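You operate a simulated robot arm through the tools that you are given. There is no shell and no other tool.

You run a simulated robot arm. Do the job below in one go: nothing can be reset, and whatever is moved stays where it is left.

TASK
Label both small plain bottles in the bench labeller, one pull each.
Fine: stand them in the green tray. Set down upright: small plain bottle.

It is judged by the outcome, as a careful person would: the job done as asked, and still so three seconds after it is handed in. It fails if anything else is knocked over, pushed out of place, dropped, spilled or broken.

THE ROBOT
A 7-joint arm with a two-finger parallel gripper, fixed in place. Base frame: the origin is on the floor under the middle of its stand, x ahead of it, y to its left, z up; the work surface is at about z = 0.9. Units: m, degrees, N and s.
With the tool pointing down near the work surface it reaches from about 0.1 to 0.64 m from the base axis. Its first joint turns from -66.0 to 66.0 degrees. Payload 1.57 kg.
Tool frame: the origin (TCP) lies between the finger pads and is the grasp point; the fingertips stand 0.03 m ahead of it; z points along the fingers, y is the line along which they close. Largest opening 0.08 m; finger width 0.017, thickness 0.012; the body of the gripper, 0.04 by 0.082 m, starts 0.08 m behind the TCP.
Orientation is told as [roll, pitch, yaw] about the base's x, y, z axes, in that order, counted from this pose: with the fingers straight down and closing along the base's y, the tool's x points along the base's -x, its y along +y and its z along -z.

THE INTERFACE
- The arm moves only by the tool jog_arm. Its argument "steps" is one flat list of numbers, 7 for each row, row after row: the shift along the base's x, y, z in m, then the turn, a rotation vector about the base's x, y, z in degrees, then the closure, from 0 (fully open) to 1 (shut). In form: [dx, dy, dz, rx, ry, rz, gripper, dx, dy, dz, rx, ry, rz, gripper, ...]. A call has 1 to 20 rows; each row shifts and turns the commanded pose from where the row before left it. Each row takes 0.2 s and may step no farther than 0.05 m and 8.6 degrees from the row before; otherwise, or with a gripper value out of range, the whole call is refused. Where a pose cannot be reached the arm comes as near as it can. A force on the tool above 40 N (or 10 N above the force at the start of the call, whichever is more), or a blocked arm, ends the call early, and 0.2 s more pass. Each finger travels about 0.072 m/s and halts on what it meets, pressing with about 37 N; the grip force reading is that of the motor and also rises with nothing between the fingers. The clock runs only during rows and for 0.2 s after the last one: add rows that do not move to give the fingers time. The reply holds the time, the measured pose of the TCP, the force on the tool along the base axes, the opening and the grip force, in the units named above and with some noise, with the torque about the TCP (base axes, N m) and any sound that the robot's microphone picked up.
- Cameras (640 x 400 px; columns grow to the right, rows downward): "scene" is fixed at [0.0477, 0.4238, 1.4327]; the picture's right is [-0.85, -0.53, 0.00], its down [-0.26, 0.42, -0.87] and it looks along [0.46, -0.74, -0.49] (base axes); focal length 345 px, centre (320, 200). "wrist" rides on the gripper at [0.072, -0.007, -0.122] in the tool frame; the picture's right is [0.09, 1.00, 0.00], its down [-0.84, 0.08, -0.54] and it looks along [-0.54, 0.05, 0.84] (tool axes); focal length 238 px, centre (320, 200). There is no depth. A picture from a camera that has moved, and an enlarged one, comes with that camera's place and axes in the base frame and with its lens.
- grab_frame(camera): a new picture of that camera. The clock stands still meanwhile.
- inspect(camera, box): a new picture of the part [left, top, right, bottom] of that camera's present view, enlarged. The clock stands still meanwhile.
- close_job(): hands the job in; it is judged then, once.

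Nothing tells you positions but the pictures and the camera data. Unless the task says otherwise, let go and move clear before handing in.

The tools are called as a command line: name --argument value ..., lists and objects as JSON in quotes. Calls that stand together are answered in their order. jog_arm: Moves the arm, as the interface text tells. Its arguments: {"type":"object","properties":{"steps":{"type":"array","items":{"type":"number"}}},"required":["steps"]} The other tools are called the same way: grab_frame (camera) takes a picture; inspect (camera, box) takes an enlarged picture of a part of a camera's view; close_job () hands the job in.

At the start:

```text
clock: 0.0
tcp_pos: [0.3142, 0.0423, 1.2601]
ee_rot: [0.0, 0.0, 0.0]
wrist_force: [0.3, -0.3, -0.1]
ft_torque: [-0.01, -0.05, 0.0]
gripper_width: 0.0798
finger_force: 0.1
```

scene: 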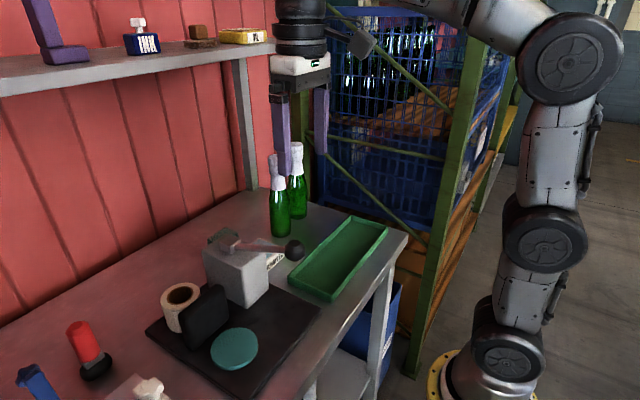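
wrist: 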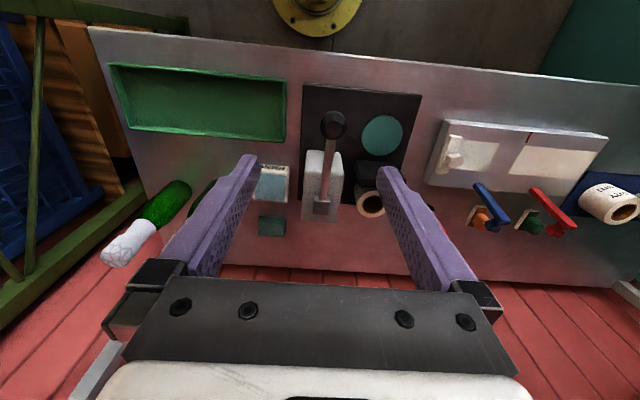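

I see two small green bottles behind a bench labeller (grey block with a lever, a roll, a teal disc on a black mat) and a green tray nearby. I'll look at enlarged views before moving.

inspect --camera "scene" --box '[140, 220, 340, 400]'

inspect --camera "scene" --box '[220, 120, 420, 310]'

inspect --camera "wrist" --box '[240, 70, 440, 250]'

inspect --camera "scene" --box '[0, 280, 200, 400]'

```text
2.22 times, centred on (240, 310) of scene
camera zoom: at [0.0477, 0.4238, 1.4327], right [-0.85, -0.53, 0.0], down [-0.26, 0.42, -0.87], along [0.46, -0.74, -0.49], focal length 766 px, centre (498, -44)
```

zoom: 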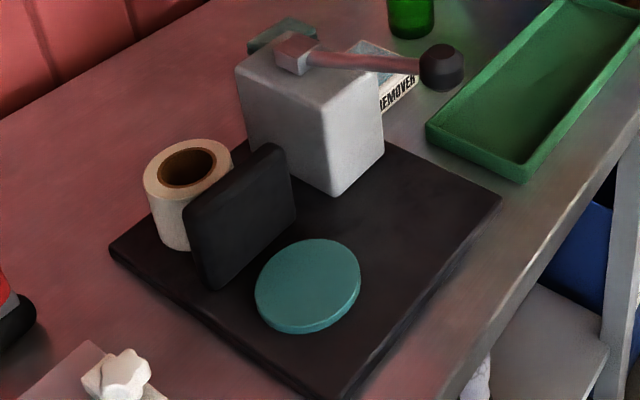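

```text
2.11 times, centred on (320, 215) of scene
camera zoom: at [0.0477, 0.4238, 1.4327], right [-0.85, -0.53, 0.0], down [-0.26, 0.42, -0.87], along [0.46, -0.74, -0.49], focal length 726 px, centre (320, 168)
```

zoom: 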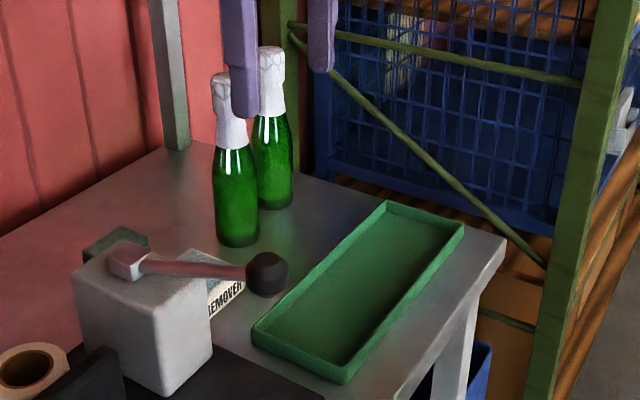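

```text
2.22 times, centred on (340, 160) of wrist
camera zoom: at [0.2422, 0.0347, 1.3819], right [-0.09, 1.0, 0.0], down [0.84, 0.08, 0.54], along [0.54, 0.05, -0.84], focal length 530 px, centre (276, 289)
```

zoom: 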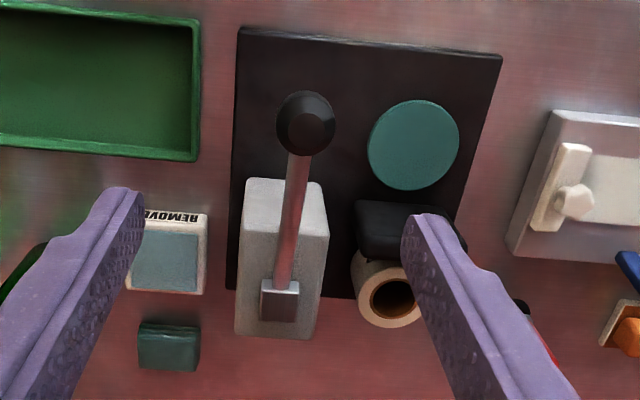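

```text
3.20 times, centred on (100, 340) of scene
camera zoom: at [0.0477, 0.4238, 1.4327], right [-0.85, -0.53, 0.0], down [-0.26, 0.42, -0.87], along [0.46, -0.74, -0.49], focal length 1104 px, centre (1024, -248)
```

zoom: 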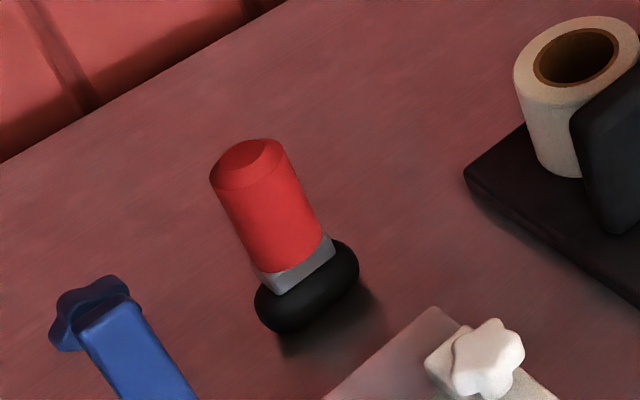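

The bottles appear to stand at about (0.54, -0.17) and (0.55, -0.265), roughly 0.225 m tall. The teal plate is near (0.378, 0.168), the lever knob near (0.324, 0.059, 1.08), and the tray is centred near (0.35, -0.17). Next I'll move high towards the bottles to check this with the wrist camera.

jog_arm --steps '[0.0155, -0.0353, 0, 0, 0, 0, 0, 0.0155, -0.0353, 0, 0, 0, 0, 0, 0.0155, -0.0353, 0, 0, 0, 0, 0, 0.0155, -0.0353, 0, 0, 0, 0, 0, 0.0155, -0.0353, 0, 0, 0, 0, 0, 0.0155, -0.0353, 0, 0, 0, 0, 0, 0, 0, 0, 0, 0, 0, 0]'

grab_frame --camera "wrist"

grab_frame --camera "scene"

```text
clock: 1.6
tcp_pos: [0.4079, -0.1745, 1.2591]
ee_rot: [0.0, 0.0, 0.0]
wrist_force: [-0.9, 0.9, -0.1]
ft_torque: [-0.03, -0.01, -0.01]
gripper_width: 0.0795
finger_force: 0.1
```

```text
taken
camera wrist: at [0.3349, -0.1818, 1.3801], right [-0.09, 1.0, 0.0], down [0.84, 0.08, 0.54], along [0.54, 0.05, -0.84], focal length 238 px, centre (320, 200)
```

wrist: 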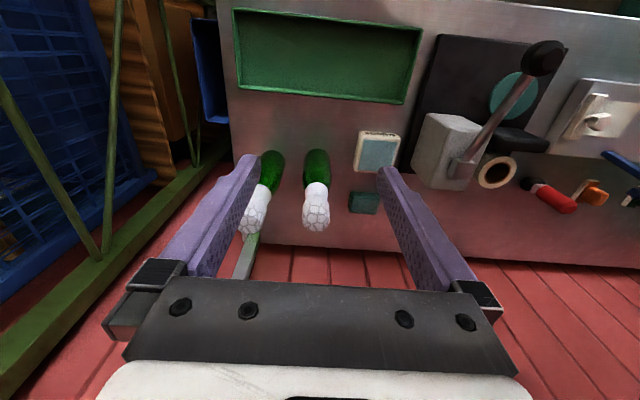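

```text
taken
```

scene: 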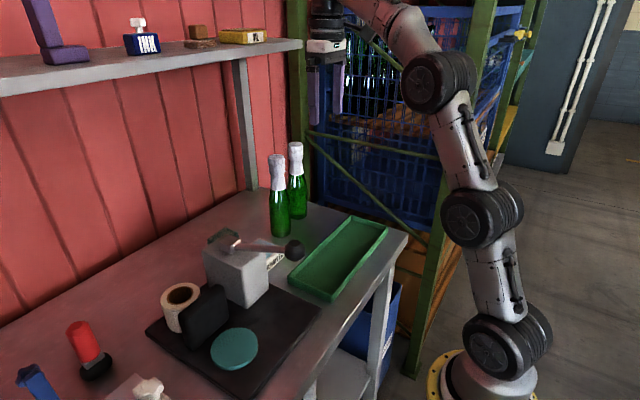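

The two green bottles stand side by side behind the tray. I'll enlarge both views to get their positions precisely and look at the lever's mechanism.

inspect --camera "wrist" --box '[220, 120, 420, 250]'

inspect --camera "scene" --box '[240, 130, 340, 250]'

inspect --camera "wrist" --box '[400, 20, 600, 200]'

inspect --camera "scene" --box '[140, 215, 340, 385]'

```text
3.08 times, centred on (320, 185) of wrist
camera zoom: at [0.3349, -0.1818, 1.3801], right [-0.09, 1.0, 0.0], down [0.84, 0.08, 0.54], along [0.54, 0.05, -0.84], focal length 733 px, centre (320, 246)
```

zoom: 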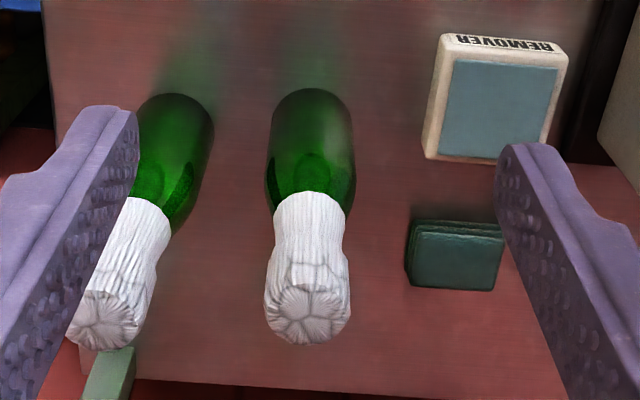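

```text
3.33 times, centred on (290, 190) of scene
camera zoom: at [0.0477, 0.4238, 1.4327], right [-0.85, -0.53, 0.0], down [-0.26, 0.42, -0.87], along [0.46, -0.74, -0.49], focal length 1150 px, centre (420, 233)
```

zoom: 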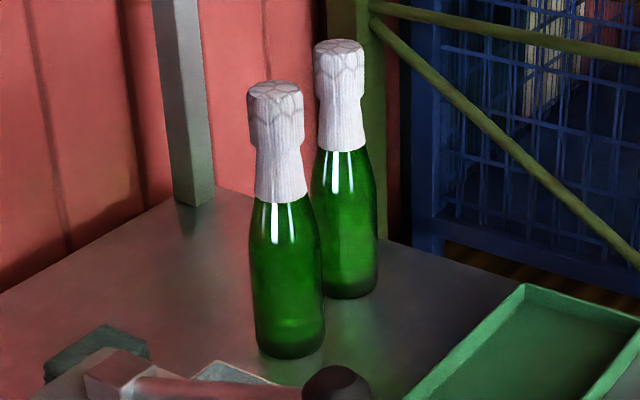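

```text
2.22 times, centred on (500, 110) of wrist
camera zoom: at [0.3349, -0.1818, 1.3801], right [-0.09, 1.0, 0.0], down [0.84, 0.08, 0.54], along [0.54, 0.05, -0.84], focal length 530 px, centre (-80, 400)
```

zoom: 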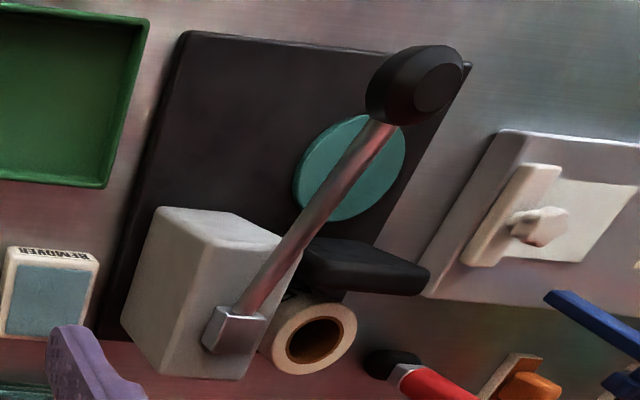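

```text
2.35 times, centred on (240, 300) of scene
camera zoom: at [0.0477, 0.4238, 1.4327], right [-0.85, -0.53, 0.0], down [-0.26, 0.42, -0.87], along [0.46, -0.74, -0.49], focal length 812 px, centre (508, -35)
```

zoom: 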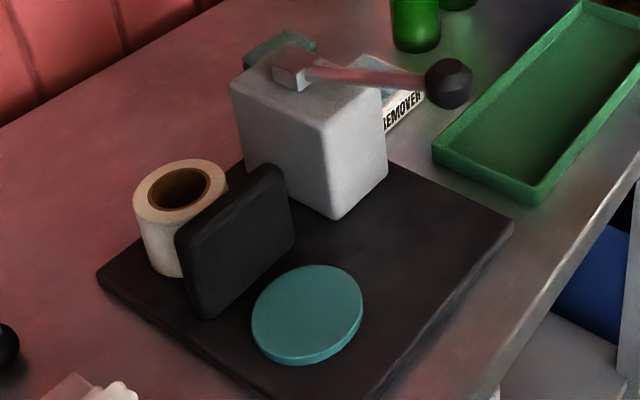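

Bottle A sits at about (0.540, -0.169) with its top near z = 1.123, and bottle B at about (0.55, -0.26). The teal plate centre is near (0.377, 0.170, 0.923). I'll move above bottle A and check the alignment.

jog_arm --steps '[0.033, 0.0014, 0, 0, 0, 0, 0, 0.033, 0.0014, 0, 0, 0, 0, 0, 0.033, 0.0014, 0, 0, 0, 0, 0, 0.033, 0.0013, 0, 0, 0, 0, 0, 0, 0, 0, 0, 0, 0, 0, 0, 0, 0, 0, 0, 0, 0]'

grab_frame --camera "wrist"

grab_frame --camera "scene"

```text
clock: 3.0
tcp_pos: [0.4608, -0.1581, 1.2323]
ee_rot: [-0.1, 0.0, 0.0]
wrist_force: [-0.4, 0.1, -0.8]
ft_torque: [0.01, 0.0, 0.0]
gripper_width: 0.08
finger_force: 0.1
out of reach, approached as far as the arm can: row 1, 2, 3, 4
```

```text
taken
camera wrist: at [0.388, -0.1663, 1.3538], right [-0.09, 1.0, 0.0], down [0.84, 0.08, 0.54], along [0.54, 0.05, -0.84], focal length 238 px, centre (320, 200)
```

wrist: 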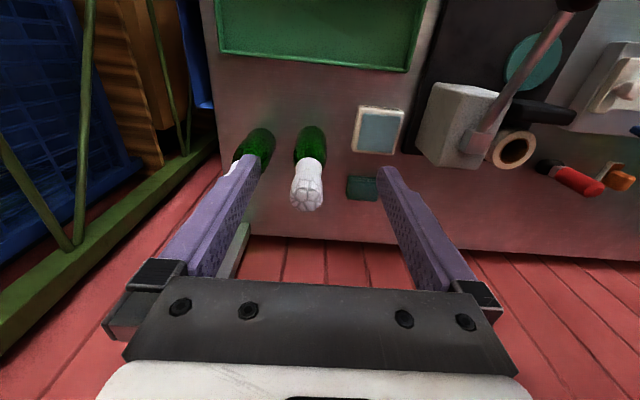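

```text
taken
```

scene: 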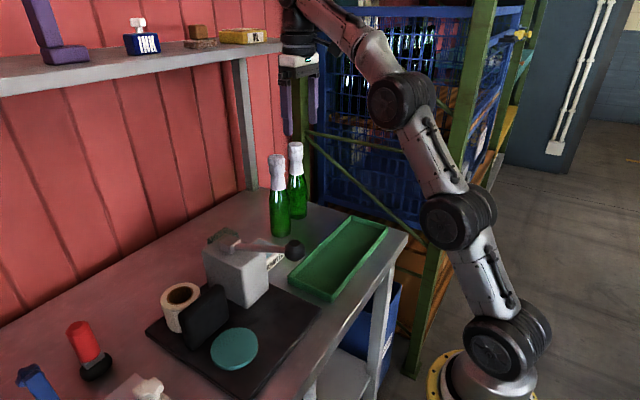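

The arm couldn't reach that far with the tool straight down at this height. I'll back off to a pose well within reach and see what the command frame does. After that I'll approach lower, with the tool tilted forward.

jog_arm --steps '[-0.04, 0, 0, 0, 0, 0, 0, -0.04, 0, 0, 0, 0, 0, 0, -0.05, 0, 0, 0, 0, 0, 0, 0, 0, 0, 0, 0, 0, 0, 0, 0, 0, 0, 0, 0, 0]'

```text
clock: 4.2
tcp_pos: [0.328, -0.1577, 1.2322]
ee_rot: [0.1, 0.1, 0.1]
wrist_force: [0.6, -0.2, 0.1]
ft_torque: [0.0, 0.04, -0.01]
gripper_width: 0.0796
finger_force: 0.0
```

The command frame follows the pose actually reached, which is useful. Now I'll tilt the fingers 25° forward and come down in front of bottle A at neck height.

jog_arm --steps '[0, 0, 0, 0, -8.333, 0, 0, 0, 0, 0, 0, -8.333, 0, 0, 0, 0, 0, 0, -8.333, 0, 0, 0.02, -0.0024, -0.034, 0, 0, 0, 0, 0.02, -0.0024, -0.034, 0, 0, 0, 0, 0.02, -0.0024, -0.034, 0, 0, 0, 0, 0.02, -0.0024, -0.034, 0, 0, 0, 0, 0.02, -0.0024, -0.034, 0, 0, 0, 0, 0, 0, 0, 0, 0, 0, 0, 0, 0, 0, 0, 0, 0, 0]'

grab_frame --camera "wrist"

grab_frame --camera "scene"

```text
clock: 6.4
tcp_pos: [0.4286, -0.1666, 1.0638]
ee_rot: [0.0, -25.0, 0.0]
wrist_force: [-0.3, -0.5, 1.6]
ft_torque: [-0.02, -0.02, 0.02]
gripper_width: 0.0802
finger_force: 0.0
```

```text
taken
camera wrist: at [0.3111, -0.1733, 1.1439], right [-0.08, 1.0, -0.04], down [0.53, 0.08, 0.84], along [0.84, 0.05, -0.53], focal length 238 px, centre (320, 200)
```

wrist: 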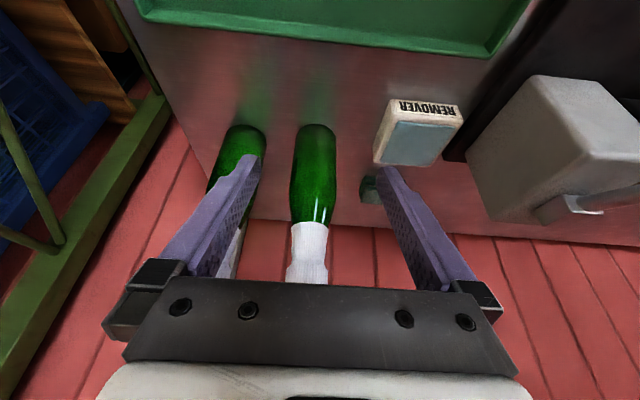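

```text
taken
```

scene: 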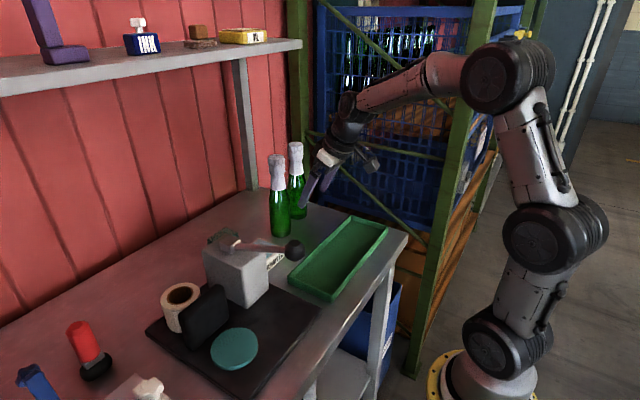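

Bottle A is centred between the open fingers at y ≈ -0.168. I'll slide the fingers forward around its neck with the gripper still open, then check.

jog_arm --steps '[0.027, 0.0, -0.001, 0, 0, 0, 0, 0.027, 0.0, 0, 0, 0, 0, 0, 0.027, 0.0, 0, 0, 0, 0, 0, 0.027, 0, 0, 0, 0, 0, 0, 0, 0, 0, 0, 0, 0, 0]'

grab_frame --camera "wrist"

inspect --camera "scene" --box '[220, 90, 380, 250]'

```text
clock: 7.6
tcp_pos: [0.5367, -0.1678, 1.0631]
ee_rot: [0.0, -24.9, 0.0]
wrist_force: [-1.1, 0.1, -0.2]
ft_torque: [0.01, -0.02, 0.0]
gripper_width: 0.0799
finger_force: 0.0
```

```text
taken
camera wrist: at [0.4193, -0.1752, 1.1435], right [-0.08, 1.0, -0.04], down [0.53, 0.08, 0.84], along [0.84, 0.05, -0.53], focal length 238 px, centre (320, 200)
```

wrist: 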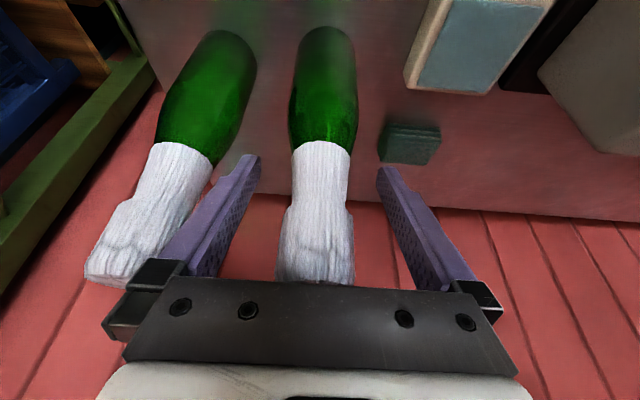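

```text
2.50 times, centred on (300, 170) of scene
camera zoom: at [0.0477, 0.4238, 1.4327], right [-0.85, -0.53, 0.0], down [-0.26, 0.42, -0.87], along [0.46, -0.74, -0.49], focal length 862 px, centre (370, 275)
```

zoom: 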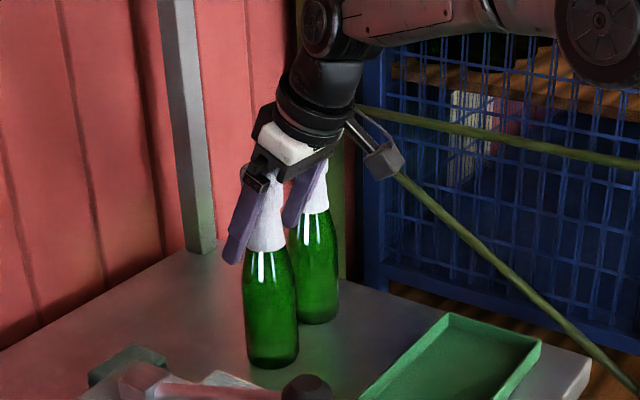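

The fingers straddle the neck and it's well centred. Now I'll close the gripper.

jog_arm --steps '[0, 0, 0, 0, 0, 0, 0.4, 0, 0, 0, 0, 0, 0, 0.6, 0, 0, 0, 0, 0, 0, 1, 0, 0, 0, 0, 0, 0, 1, 0, 0, 0, 0, 0, 0, 1]'

inspect --camera "scene" --box '[220, 90, 380, 250]'

```text
clock: 8.8
tcp_pos: [0.5366, -0.1682, 1.0639]
ee_rot: [0.0, -25.1, 0.0]
wrist_force: [0.7, -0.2, 0.3]
ft_torque: [-0.02, -0.09, -0.01]
gripper_width: 0.0396
finger_force: 36.8
```

```text
2.50 times, centred on (300, 170) of scene
camera zoom: at [0.0477, 0.4238, 1.4327], right [-0.85, -0.53, 0.0], down [-0.26, 0.42, -0.87], along [0.46, -0.74, -0.49], focal length 862 px, centre (370, 275)
```

zoom: 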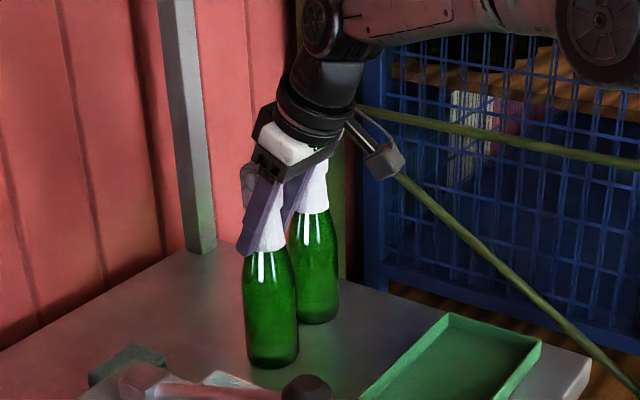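

The bottle is gripped at about 37 N. I'll lift it 5 cm straight up and check that it hangs true.

jog_arm --steps '[0, 0, 0.015, 0, 0, 0, 1, 0, 0, 0.02, 0, 0, 0, 1, 0, 0, 0.02, 0, 0, 0, 1, 0, 0, 0, 0, 0, 0, 1]'

inspect --camera "scene" --box '[220, 90, 380, 250]'

grab_frame --camera "wrist"

```text
clock: 9.8
tcp_pos: [0.5374, -0.1713, 1.1167]
ee_rot: [0.0, -24.8, 0.1]
wrist_force: [0.6, -0.2, -4.3]
ft_torque: [0.01, 0.02, 0.0]
gripper_width: 0.0398
finger_force: 36.8
```

```text
2.50 times, centred on (300, 170) of scene
camera zoom: at [0.0478, 0.4238, 1.4327], right [-0.85, -0.53, 0.0], down [-0.26, 0.42, -0.87], along [0.46, -0.74, -0.49], focal length 862 px, centre (370, 275)
```

zoom: 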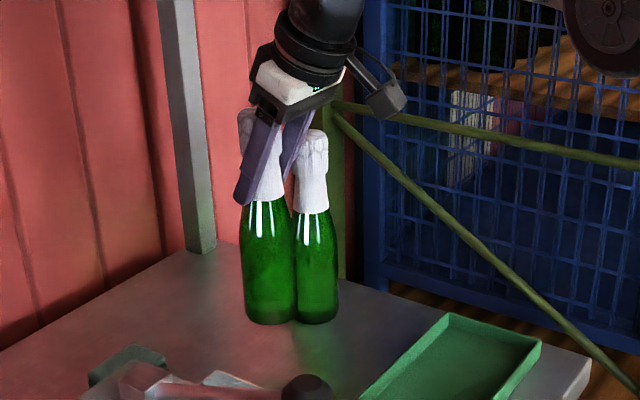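

```text
taken
camera wrist: at [0.4198, -0.1785, 1.1966], right [-0.08, 1.0, -0.04], down [0.53, 0.08, 0.84], along [0.84, 0.05, -0.53], focal length 238 px, centre (320, 200)
```

wrist: 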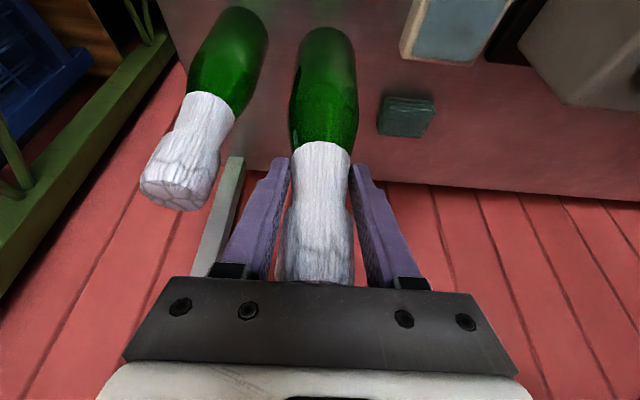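

Bottle A is held securely, weighs about 4.4 N and hangs upright. I'll raise it while pulling back, then carry it high over the lever to a point above the labeller plate.

jog_arm --steps '[-0.02, 0, 0.023, 0, 0, 0, 1, -0.02, 0, 0.023, 0, 0, 0, 1, -0.02, 0, 0.023, 0, 0, 0, 1, -0.02, 0, 0.023, 0, 0, 0, 1, -0.02, 0, 0.023, 0, 0, 0, 1, -0.02, 0, 0.023, 0, 0, 0, 1, -0.02, 0, 0.023, 0, 0, 0, 1, -0.021, 0, 0.023, 0, 0, 0, 1, 0, 0, 0, 0, 0, 0, 1]'

grab_frame --camera "scene"

```text
clock: 11.8
tcp_pos: [0.3764, -0.171, 1.3012]
ee_rot: [0.0, -25.0, 0.0]
wrist_force: [0.1, 0.5, -4.2]
ft_torque: [0.02, 0.06, -0.01]
gripper_width: 0.0398
finger_force: 36.9
```

```text
taken
```

scene: 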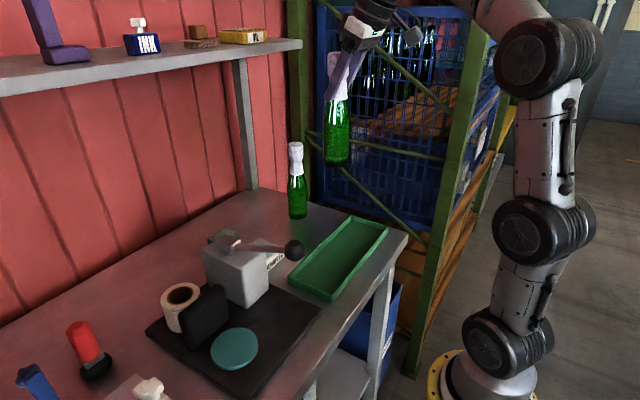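

The bottle is clear and upright at height. I'll now carry it sideways to a point above the teal plate.

jog_arm --steps '[0, 0.015, 0, 0, 0, 0, 1, 0, 0.025, 0, 0, 0, 0, 1, 0, 0.03, 0, 0, 0, 0, 1, 0, 0.03, 0, 0, 0, 0, 1, 0, 0.03, 0, 0, 0, 0, 1, 0, 0.03, 0, 0, 0, 0, 1, 0, 0.03, 0, 0, 0, 0, 1, 0, 0.03, 0, 0, 0, 0, 1, 0, 0.03, 0, 0, 0, 0, 1, 0, 0.03, 0, 0, 0, 0, 1, 0, 0.025, 0, 0, 0, 0, 1, 0, 0.02, 0, 0, 0, 0, 1, 0, 0.015, 0, 0, 0, 0, 1, 0, 0, 0, 0, 0, 0, 1, 0, 0, 0, 0, 0, 0, 1]'

grab_frame --camera "scene"

grab_frame --camera "wrist"

```text
clock: 15.0
tcp_pos: [0.3781, 0.1703, 1.3006]
ee_rot: [0.1, -25.0, 0.0]
wrist_force: [-0.5, 0.2, -4.7]
ft_torque: [0.0, 0.0, 0.01]
gripper_width: 0.0397
finger_force: 37.4
```

```text
taken
```

scene: 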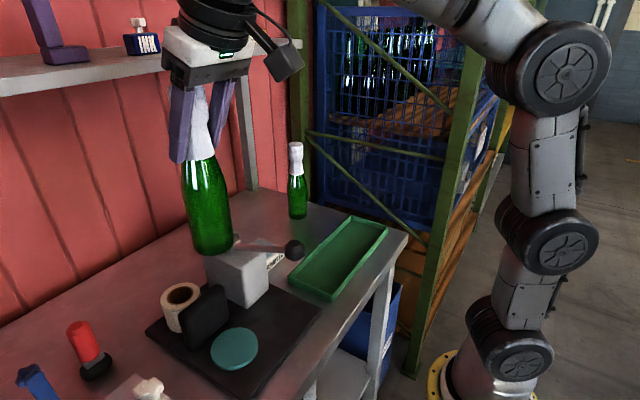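

```text
taken
camera wrist: at [0.2598, 0.1621, 1.3805], right [-0.08, 1.0, -0.04], down [0.53, 0.08, 0.84], along [0.84, 0.05, -0.53], focal length 238 px, centre (320, 200)
```

wrist: 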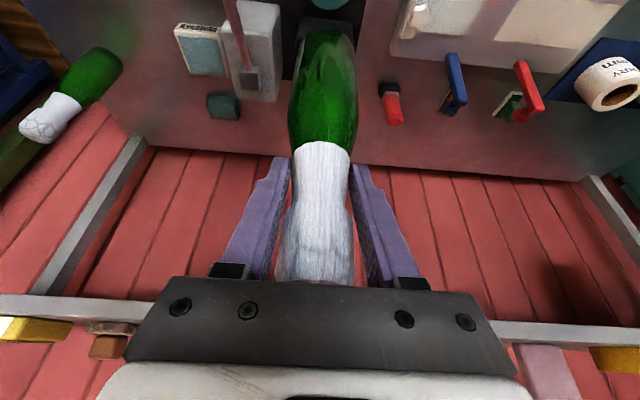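

The bottle is above the plate area and upright. I'll lower it partway so I can compare its base with the teal plate in the scene view.

jog_arm --steps '[0, 0, -0.02, 0, 0, 0, 1, 0, 0, -0.03, 0, 0, 0, 1, 0, 0, -0.03, 0, 0, 0, 1, 0, 0, -0.03, 0, 0, 0, 1, 0, 0, -0.03, 0, 0, 0, 1, 0, 0, -0.02, 0, 0, 0, 1, 0, 0, -0.01, 0, 0, 0, 1, 0, 0, 0, 0, 0, 0, 1]'

inspect --camera "scene" --box '[140, 220, 340, 390]'

grab_frame --camera "wrist"

```text
clock: 16.8
tcp_pos: [0.3755, 0.1705, 1.1288]
ee_rot: [-0.1, -25.0, 0.0]
wrist_force: [-0.7, 0.0, -5.0]
ft_torque: [0.01, 0.04, 0.01]
gripper_width: 0.0395
finger_force: 37.4
```

```text
2.35 times, centred on (240, 305) of scene
camera zoom: at [0.0477, 0.4238, 1.4327], right [-0.85, -0.53, 0.0], down [-0.26, 0.42, -0.87], along [0.46, -0.74, -0.49], focal length 812 px, centre (508, -47)
```

zoom: 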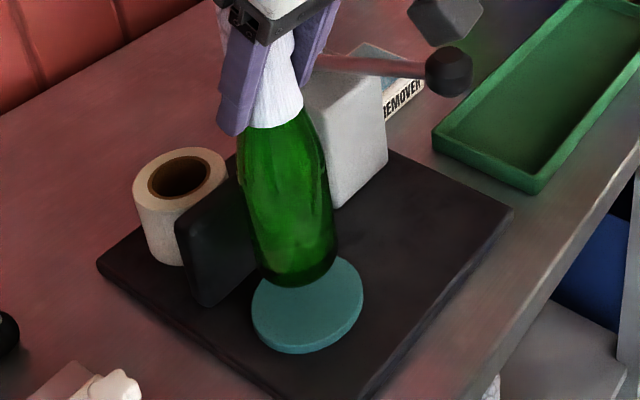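

```text
taken
camera wrist: at [0.2573, 0.1632, 1.2088], right [-0.08, 1.0, -0.04], down [0.53, 0.08, 0.84], along [0.84, 0.05, -0.53], focal length 238 px, centre (320, 200)
```

wrist: 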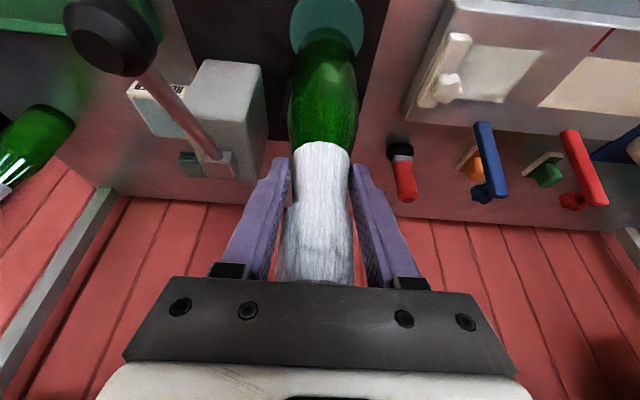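

Both the bottle base and the plate centre work out at about (0.380, 0.170), so they're aligned to within a few millimetres. I'll lower it most of the way, then continue gently until it makes contact.

jog_arm --steps '[0.001, -0.001, -0.015, 0, 0, 0, 1, 0, 0, -0.015, 0, 0, 0, 1, 0, 0, -0.004, 0, 0, 0, 1, 0, 0, 0, 0, 0, 0, 1]'

inspect --camera "scene" --box '[180, 260, 300, 380]'

```text
clock: 17.8
tcp_pos: [0.3778, 0.1692, 1.0958]
ee_rot: [0.0, -25.0, 0.0]
wrist_force: [1.5, 0.3, -4.3]
ft_torque: [0.0, 0.03, 0.0]
gripper_width: 0.0394
finger_force: 36.4
```

```text
3.33 times, centred on (240, 320) of scene
camera zoom: at [0.0477, 0.4238, 1.4327], right [-0.85, -0.53, 0.0], down [-0.26, 0.42, -0.87], along [0.46, -0.74, -0.49], focal length 1150 px, centre (587, -200)
```

zoom: 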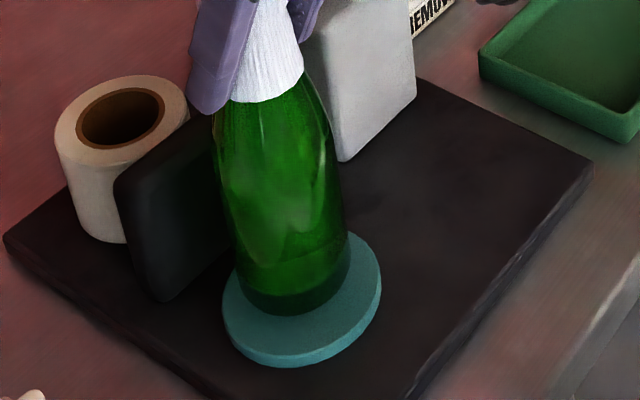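

The base is about 1 cm above the plate and roughly 3 mm off centre. I'll correct that slightly and ease it down until it touches.

jog_arm --steps '[-0.0026, -0.0014, -0.003, 0, 0, 0, 1, 0, 0, -0.003, 0, 0, 0, 1, 0, 0, -0.001, 0, 0, 0, 1, 0, 0, 0, 0, 0, 0, 1]'

inspect --camera "scene" --box '[180, 260, 300, 380]'

```text
clock: 18.8
tcp_pos: [0.3751, 0.168, 1.0907]
ee_rot: [0.0, -25.1, 0.0]
wrist_force: [-0.5, 0.1, -4.1]
ft_torque: [-0.01, 0.03, 0.0]
gripper_width: 0.0394
finger_force: 37.2
```

```text
3.33 times, centred on (240, 320) of scene
camera zoom: at [0.0477, 0.4238, 1.4327], right [-0.85, -0.53, 0.0], down [-0.26, 0.42, -0.87], along [0.46, -0.74, -0.49], focal length 1150 px, centre (587, -200)
```

zoom: 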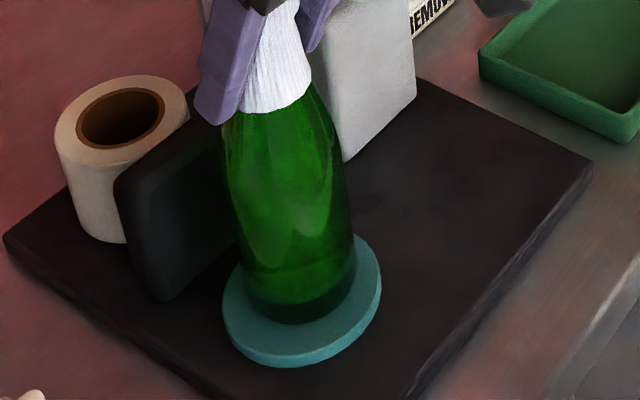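

There's no contact yet and the centring looks good. I'll keep going down in 2 mm steps.

jog_arm --steps '[0, 0, -0.002, 0, 0, 0, 1, 0, 0, -0.002, 0, 0, 0, 1, 0, 0, 0, 0, 0, 0, 1]'

```text
clock: 19.6
tcp_pos: [0.3759, 0.1692, 1.0886]
ee_rot: [0.1, -25.2, 0.0]
wrist_force: [-3.8, -2.0, 9.3]
ft_torque: [-0.4, 0.75, 0.01]
gripper_width: 0.0394
finger_force: 37.1
```

The bottle has touched the plate. I'll ease off about 1 mm so it isn't being pressed, then check before releasing.

jog_arm --steps '[0, 0, 0.001, 0, 0, 0, 1, 0, 0, 0, 0, 0, 0, 1]'

inspect --camera "scene" --box '[160, 220, 300, 380]'

grab_frame --camera "wrist"

```text
clock: 20.2
tcp_pos: [0.3746, 0.1682, 1.0882]
ee_rot: [0.0, -25.2, -0.1]
wrist_force: [-0.4, -3.3, 6.4]
ft_torque: [-0.23, -0.04, -0.04]
gripper_width: 0.0395
finger_force: 37.0
```

```text
2.50 times, centred on (230, 300) of scene
camera zoom: at [0.0476, 0.4237, 1.4328], right [-0.85, -0.53, 0.0], down [-0.26, 0.42, -0.87], along [0.46, -0.74, -0.49], focal length 862 px, centre (545, -50)
```

zoom: 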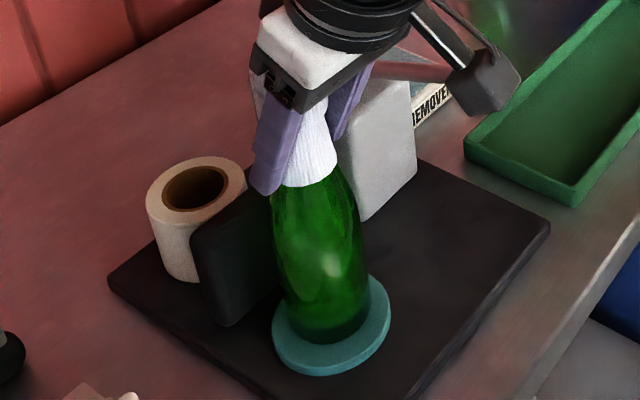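

```text
taken
camera wrist: at [0.2578, 0.1609, 1.1678], right [-0.08, 1.0, -0.04], down [0.53, 0.08, 0.85], along [0.85, 0.05, -0.53], focal length 238 px, centre (320, 200)
```

wrist: 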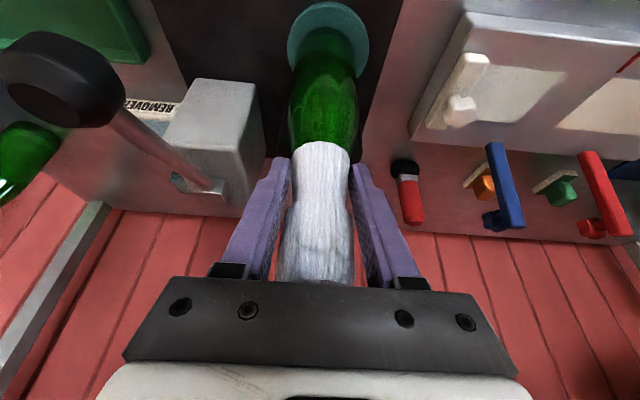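

The bottle is resting on the plate, centred and upright. I'll open the fingers gradually and check that it stands by itself.

jog_arm --steps '[0, 0, 0, 0, 0, 0, 0.45, 0, 0, 0, 0, 0, 0, 0.4, 0, 0, 0, 0, 0, 0, 0.2, 0, 0, 0, 0, 0, 0, 0, 0, 0, 0, 0, 0, 0, 0]'

inspect --camera "scene" --box '[160, 220, 300, 380]'

```text
clock: 21.4
tcp_pos: [0.3741, 0.1679, 1.0873]
ee_rot: [-0.1, -25.0, 0.0]
wrist_force: [0.7, -0.4, 0.1]
ft_torque: [-0.04, -0.03, 0.04]
gripper_width: 0.0799
finger_force: 0.0
```

```text
2.50 times, centred on (230, 300) of scene
camera zoom: at [0.0477, 0.4238, 1.4327], right [-0.85, -0.53, 0.0], down [-0.26, 0.42, -0.87], along [0.46, -0.74, -0.49], focal length 862 px, centre (545, -50)
```

zoom: 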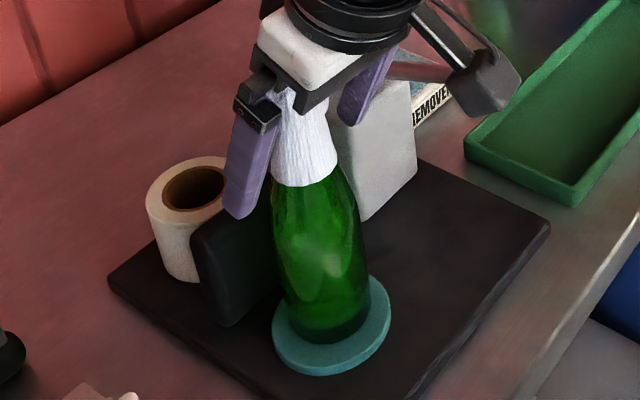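

The bottle stands alone on the plate. I'll back the open fingers straight away from it, then rise so I can look at the lever.

jog_arm --steps '[-0.02, 0, 0, 0, 0, 0, 0, -0.03, 0, 0, 0, 0, 0, 0, -0.03, 0, 0, 0, 0, 0, 0, -0.03, 0, 0, 0, 0, 0, 0, 0, 0, 0.04, 0, 0, 0, 0, 0, 0, 0.04, 0, 0, 0, 0, 0, -0.03, 0.04, 0, 0, 0, 0, 0, -0.035, 0, 0, 0, 0, 0, 0, -0.035, 0, 0, 0, 0, 0, 0, 0, 0, 0, 0, 0, 0]'

grab_frame --camera "wrist"

grab_frame --camera "scene"

```text
clock: 23.6
tcp_pos: [0.2651, 0.067, 1.2047]
ee_rot: [-0.1, -25.0, 0.0]
wrist_force: [-1.2, 0.3, 0.2]
ft_torque: [0.0, -0.01, -0.01]
gripper_width: 0.0801
finger_force: 0.1
```

```text
taken
camera wrist: at [0.1474, 0.059, 1.2855], right [-0.08, 1.0, -0.04], down [0.53, 0.08, 0.84], along [0.84, 0.05, -0.53], focal length 238 px, centre (320, 200)
```

wrist: 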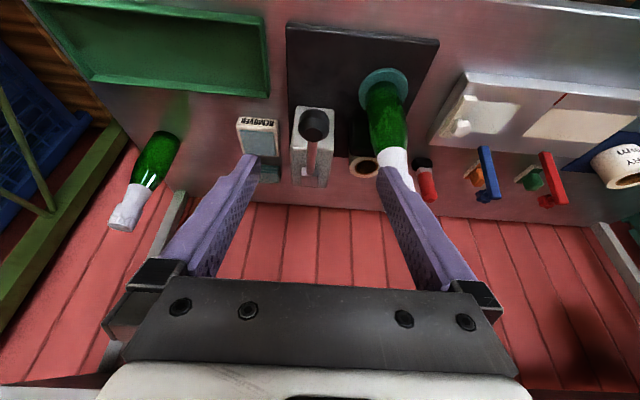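

```text
taken
```

scene: 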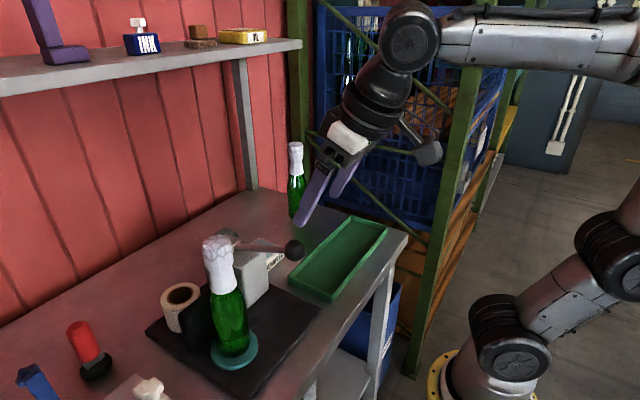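

inspect --camera "wrist" --box '[260, 80, 380, 200]'

inspect --camera "scene" --box '[195, 215, 315, 315]'

```text
3.33 times, centred on (320, 140) of wrist
camera zoom: at [0.1474, 0.059, 1.2855], right [-0.08, 1.0, -0.04], down [0.53, 0.08, 0.84], along [0.84, 0.05, -0.53], focal length 794 px, centre (320, 400)
```

zoom: 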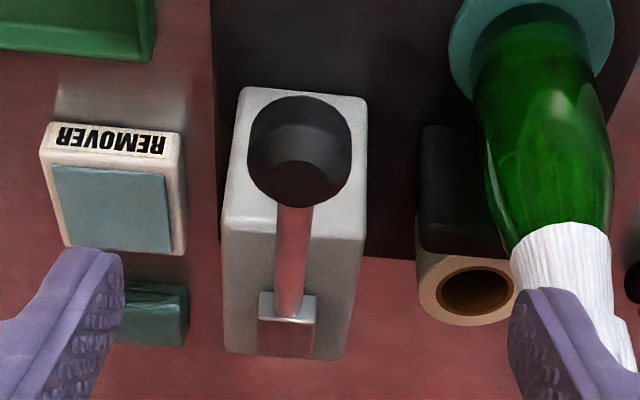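

```text
4.00 times, centred on (255, 265) of scene
camera zoom: at [0.0477, 0.4238, 1.4327], right [-0.85, -0.53, 0.0], down [-0.26, 0.42, -0.87], along [0.46, -0.74, -0.49], focal length 1380 px, centre (580, -60)
```

zoom: 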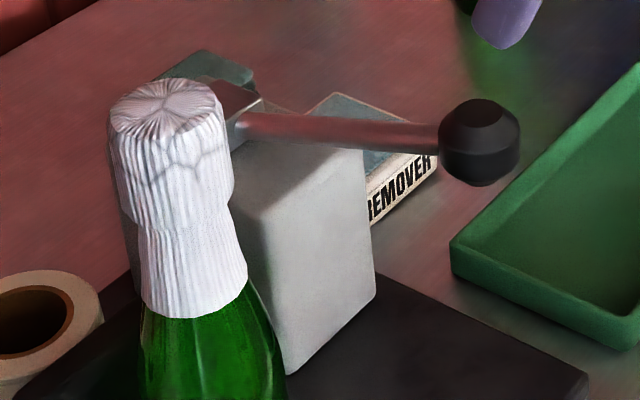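

The lever knob sits at about (0.324, 0.059, 1.079) and pivots in the vertical plane about (0.48, 1.03), so the pull should be a downward arc of the knob. I'll bring the open fingers in from the front to straddle the knob.

jog_arm --steps '[-0.01, -0.003, -0.04, 0, 0, 0, 0, -0.01, -0.003, -0.04, 0, 0, 0, 0, -0.01, -0.002, -0.038, 0, 0, 0, 0, 0.02, 0, 0, 0, 0, 0, 0, 0.022, 0, 0, 0, 0, 0, 0, 0.022, 0, 0, 0, 0, 0, 0, 0.02, 0, 0, 0, 0, 0, 0, 0, 0, 0, 0, 0, 0, 0]'

grab_frame --camera "wrist"

inspect --camera "scene" --box '[180, 180, 380, 340]'

```text
clock: 25.4
tcp_pos: [0.3192, 0.0603, 1.0903]
ee_rot: [0.0, -25.0, 0.0]
wrist_force: [-0.2, 0.5, 0.4]
ft_torque: [0.02, -0.04, -0.01]
gripper_width: 0.0799
finger_force: 0.1
```

```text
taken
camera wrist: at [0.202, 0.0527, 1.1699], right [-0.08, 1.0, -0.04], down [0.53, 0.08, 0.84], along [0.84, 0.05, -0.53], focal length 238 px, centre (320, 200)
```

wrist: 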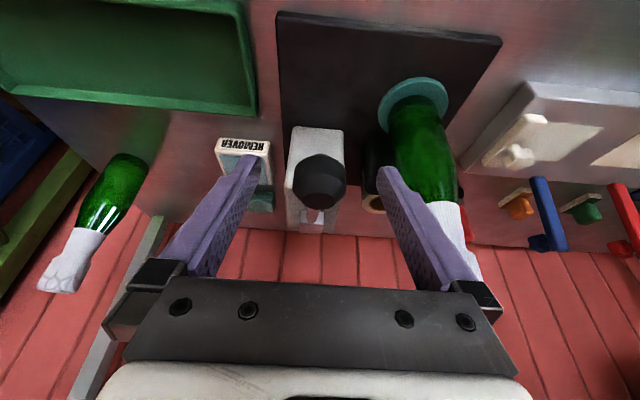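

```text
2.50 times, centred on (280, 260) of scene
camera zoom: at [0.0477, 0.4238, 1.4327], right [-0.85, -0.53, 0.0], down [-0.26, 0.42, -0.87], along [0.46, -0.74, -0.49], focal length 862 px, centre (420, 50)
```

zoom: 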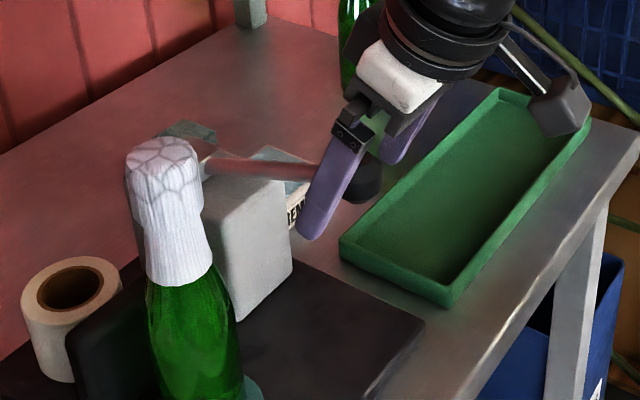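

The knob is centred between the fingers and the bottle stands clear. I'll close on the knob.

jog_arm --steps '[0, 0, -0.004, 0, 0, 0, 0, 0, 0, 0, 0, 0, 0, 0.5, 0, 0, 0, 0, 0, 0, 1, 0, 0, 0, 0, 0, 0, 1, 0, 0, 0, 0, 0, 0, 1]'

grab_frame --camera "wrist"

inspect --camera "scene" --box '[180, 180, 380, 340]'

```text
clock: 26.6
tcp_pos: [0.318, 0.0599, 1.0854]
ee_rot: [0.1, -25.1, 0.0]
wrist_force: [1.0, 1.8, -1.3]
ft_torque: [0.06, 0.03, -0.01]
gripper_width: 0.0331
finger_force: 41.4
```

```text
taken
camera wrist: at [0.2014, 0.0525, 1.1655], right [-0.08, 1.0, -0.04], down [0.53, 0.08, 0.84], along [0.84, 0.05, -0.53], focal length 238 px, centre (320, 200)
```

wrist: 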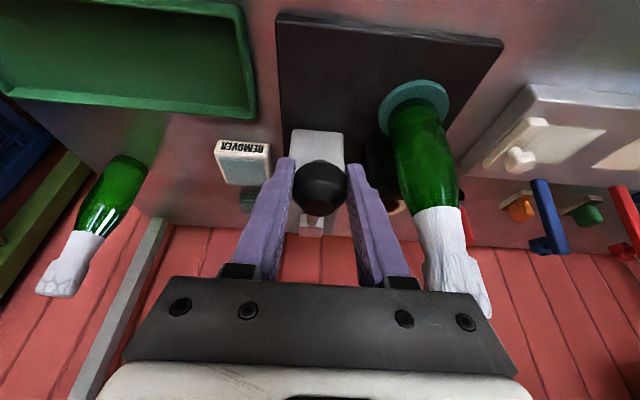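

```text
2.50 times, centred on (280, 260) of scene
camera zoom: at [0.0477, 0.4239, 1.4327], right [-0.85, -0.53, 0.0], down [-0.26, 0.42, -0.87], along [0.46, -0.74, -0.49], focal length 862 px, centre (420, 50)
```

zoom: 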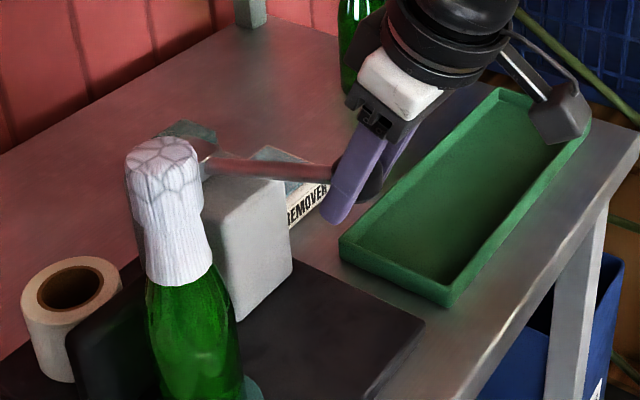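

The knob is gripped. I'll begin the pull with a small downward arc and watch the force.

jog_arm --steps '[-0.0023, 0, -0.008, 0, 0, 0, 1, -0.002, 0, -0.0083, 0, 0, 0, 1]'

inspect --camera "scene" --box '[180, 180, 380, 340]'

```text
clock: 27.2
tcp_pos: [0.316, 0.0599, 1.0722]
ee_rot: [0.3, -25.5, 0.1]
wrist_force: [9.0, 8.7, 6.5]
ft_torque: [0.16, -1.33, 0.03]
gripper_width: 0.0332
finger_force: 41.2
```

```text
2.50 times, centred on (280, 260) of scene
camera zoom: at [0.0478, 0.4241, 1.4326], right [-0.85, -0.53, 0.0], down [-0.26, 0.42, -0.87], along [0.46, -0.74, -0.49], focal length 862 px, centre (420, 50)
```

zoom: 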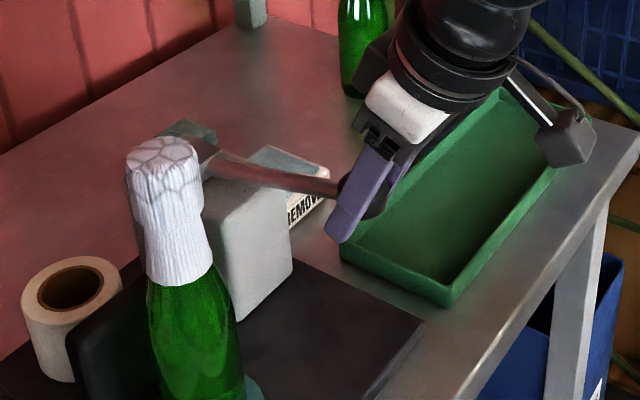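

The lever moves down smoothly with light resistance. I'll continue along the arc, letting the tool turn with the lever.

jog_arm --steps '[-0.001, 0, -0.0113, 0, -5, 0, 1, 0, 0, -0.0114, 0, -5, 0, 1, 0, 0, -0.0114, 0, -4, 0, 1]'

inspect --camera "scene" --box '[180, 180, 380, 340]'

```text
clock: 28.0
tcp_pos: [0.3098, 0.0598, 1.0306]
ee_rot: [-0.2, -38.7, 0.0]
wrist_force: [-27.6, 13.2, 2.8]
ft_torque: [0.02, -0.17, 0.33]
gripper_width: 0.0329
finger_force: 41.0
```

```text
2.50 times, centred on (280, 260) of scene
camera zoom: at [0.0468, 0.4242, 1.4326], right [-0.85, -0.53, 0.0], down [-0.26, 0.42, -0.87], along [0.46, -0.74, -0.49], focal length 862 px, centre (420, 50)
```

zoom: 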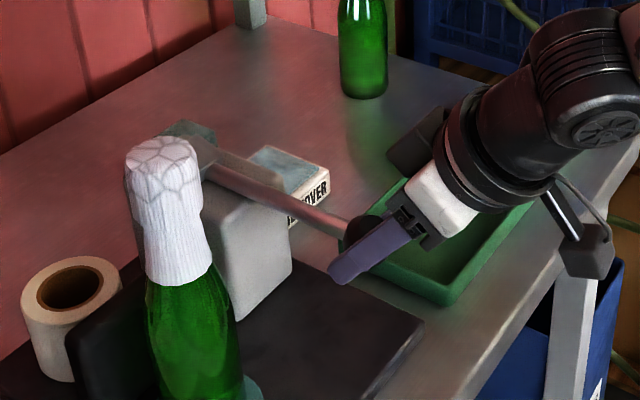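

The lever is now about level. There's some sideways strain along -x, so I'll relieve it and carry on down the arc.

jog_arm --steps '[-0.003, 0.001, -0.006, 0, -2, 0, 1, 0, 0, -0.0114, 0, -4, 0, 1, 0.0005, 0, -0.0114, 0, -4, 0, 1]'

inspect --camera "scene" --box '[180, 180, 380, 340]'

```text
clock: 28.8
tcp_pos: [0.3117, 0.0597, 1.0068]
ee_rot: [0.1, -49.3, 0.0]
wrist_force: [16.0, -4.4, 3.0]
ft_torque: [-0.05, 0.16, 0.06]
gripper_width: 0.0332
finger_force: 40.9
```

```text
2.50 times, centred on (280, 260) of scene
camera zoom: at [0.0481, 0.4237, 1.4328], right [-0.85, -0.53, 0.0], down [-0.26, 0.42, -0.87], along [0.46, -0.74, -0.49], focal length 862 px, centre (420, 50)
```

zoom: 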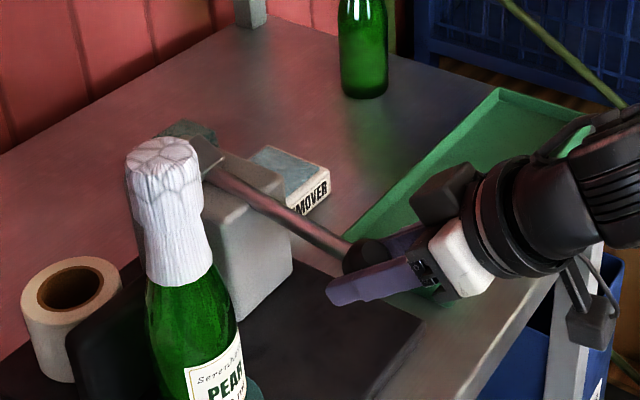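

A printed label ("…PEAR…") has appeared on the bottle. I'll look closely to see whether it's fully applied.

inspect --camera "scene" --box '[180, 270, 300, 390]'

grab_frame --camera "wrist"

grab_frame --camera "scene"

```text
3.33 times, centred on (240, 330) of scene
camera zoom: at [0.0481, 0.4237, 1.4328], right [-0.85, -0.53, 0.0], down [-0.26, 0.42, -0.87], along [0.46, -0.74, -0.49], focal length 1150 px, centre (587, -233)
```

zoom: 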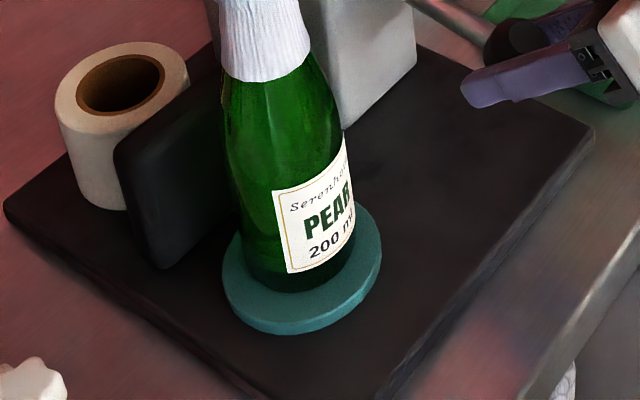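

```text
taken
camera wrist: at [0.1713, 0.0526, 1.0319], right [-0.06, 1.0, -0.07], down [0.13, 0.08, 0.99], along [0.99, 0.05, -0.14], focal length 238 px, centre (320, 200)
```

wrist: 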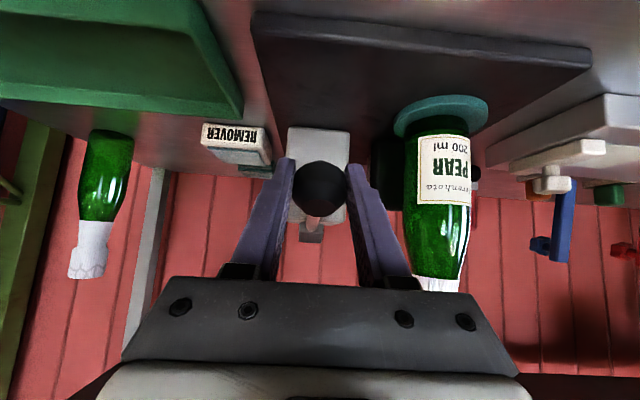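

```text
taken
```

scene: 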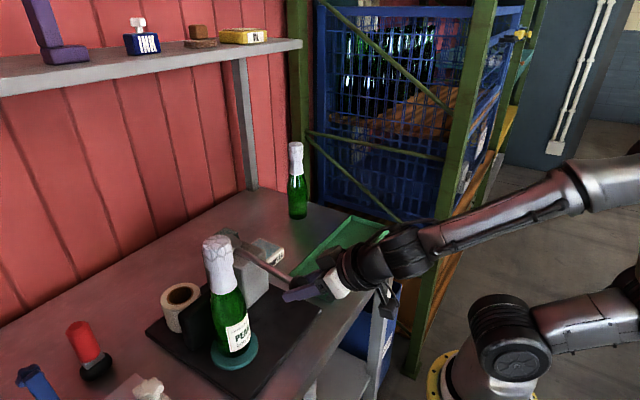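

The label "PEAR 200 ml" is fully on bottle A, so I'll stop the pull there. I'll guide the lever back up along the same arc.

jog_arm --steps '[0, 0, 0.0145, 0, 5, 0, 1, 0, 0, 0.0118, 0, 4, 0, 1, 0.0006, 0, 0.0117, 0, 4, 0, 1]'

```text
clock: 29.6
tcp_pos: [0.3113, 0.0612, 1.0446]
ee_rot: [-0.4, -35.8, 0.1]
wrist_force: [-2.7, -28.8, 6.9]
ft_torque: [-0.45, -0.93, -0.37]
gripper_width: 0.0331
finger_force: 40.9
```

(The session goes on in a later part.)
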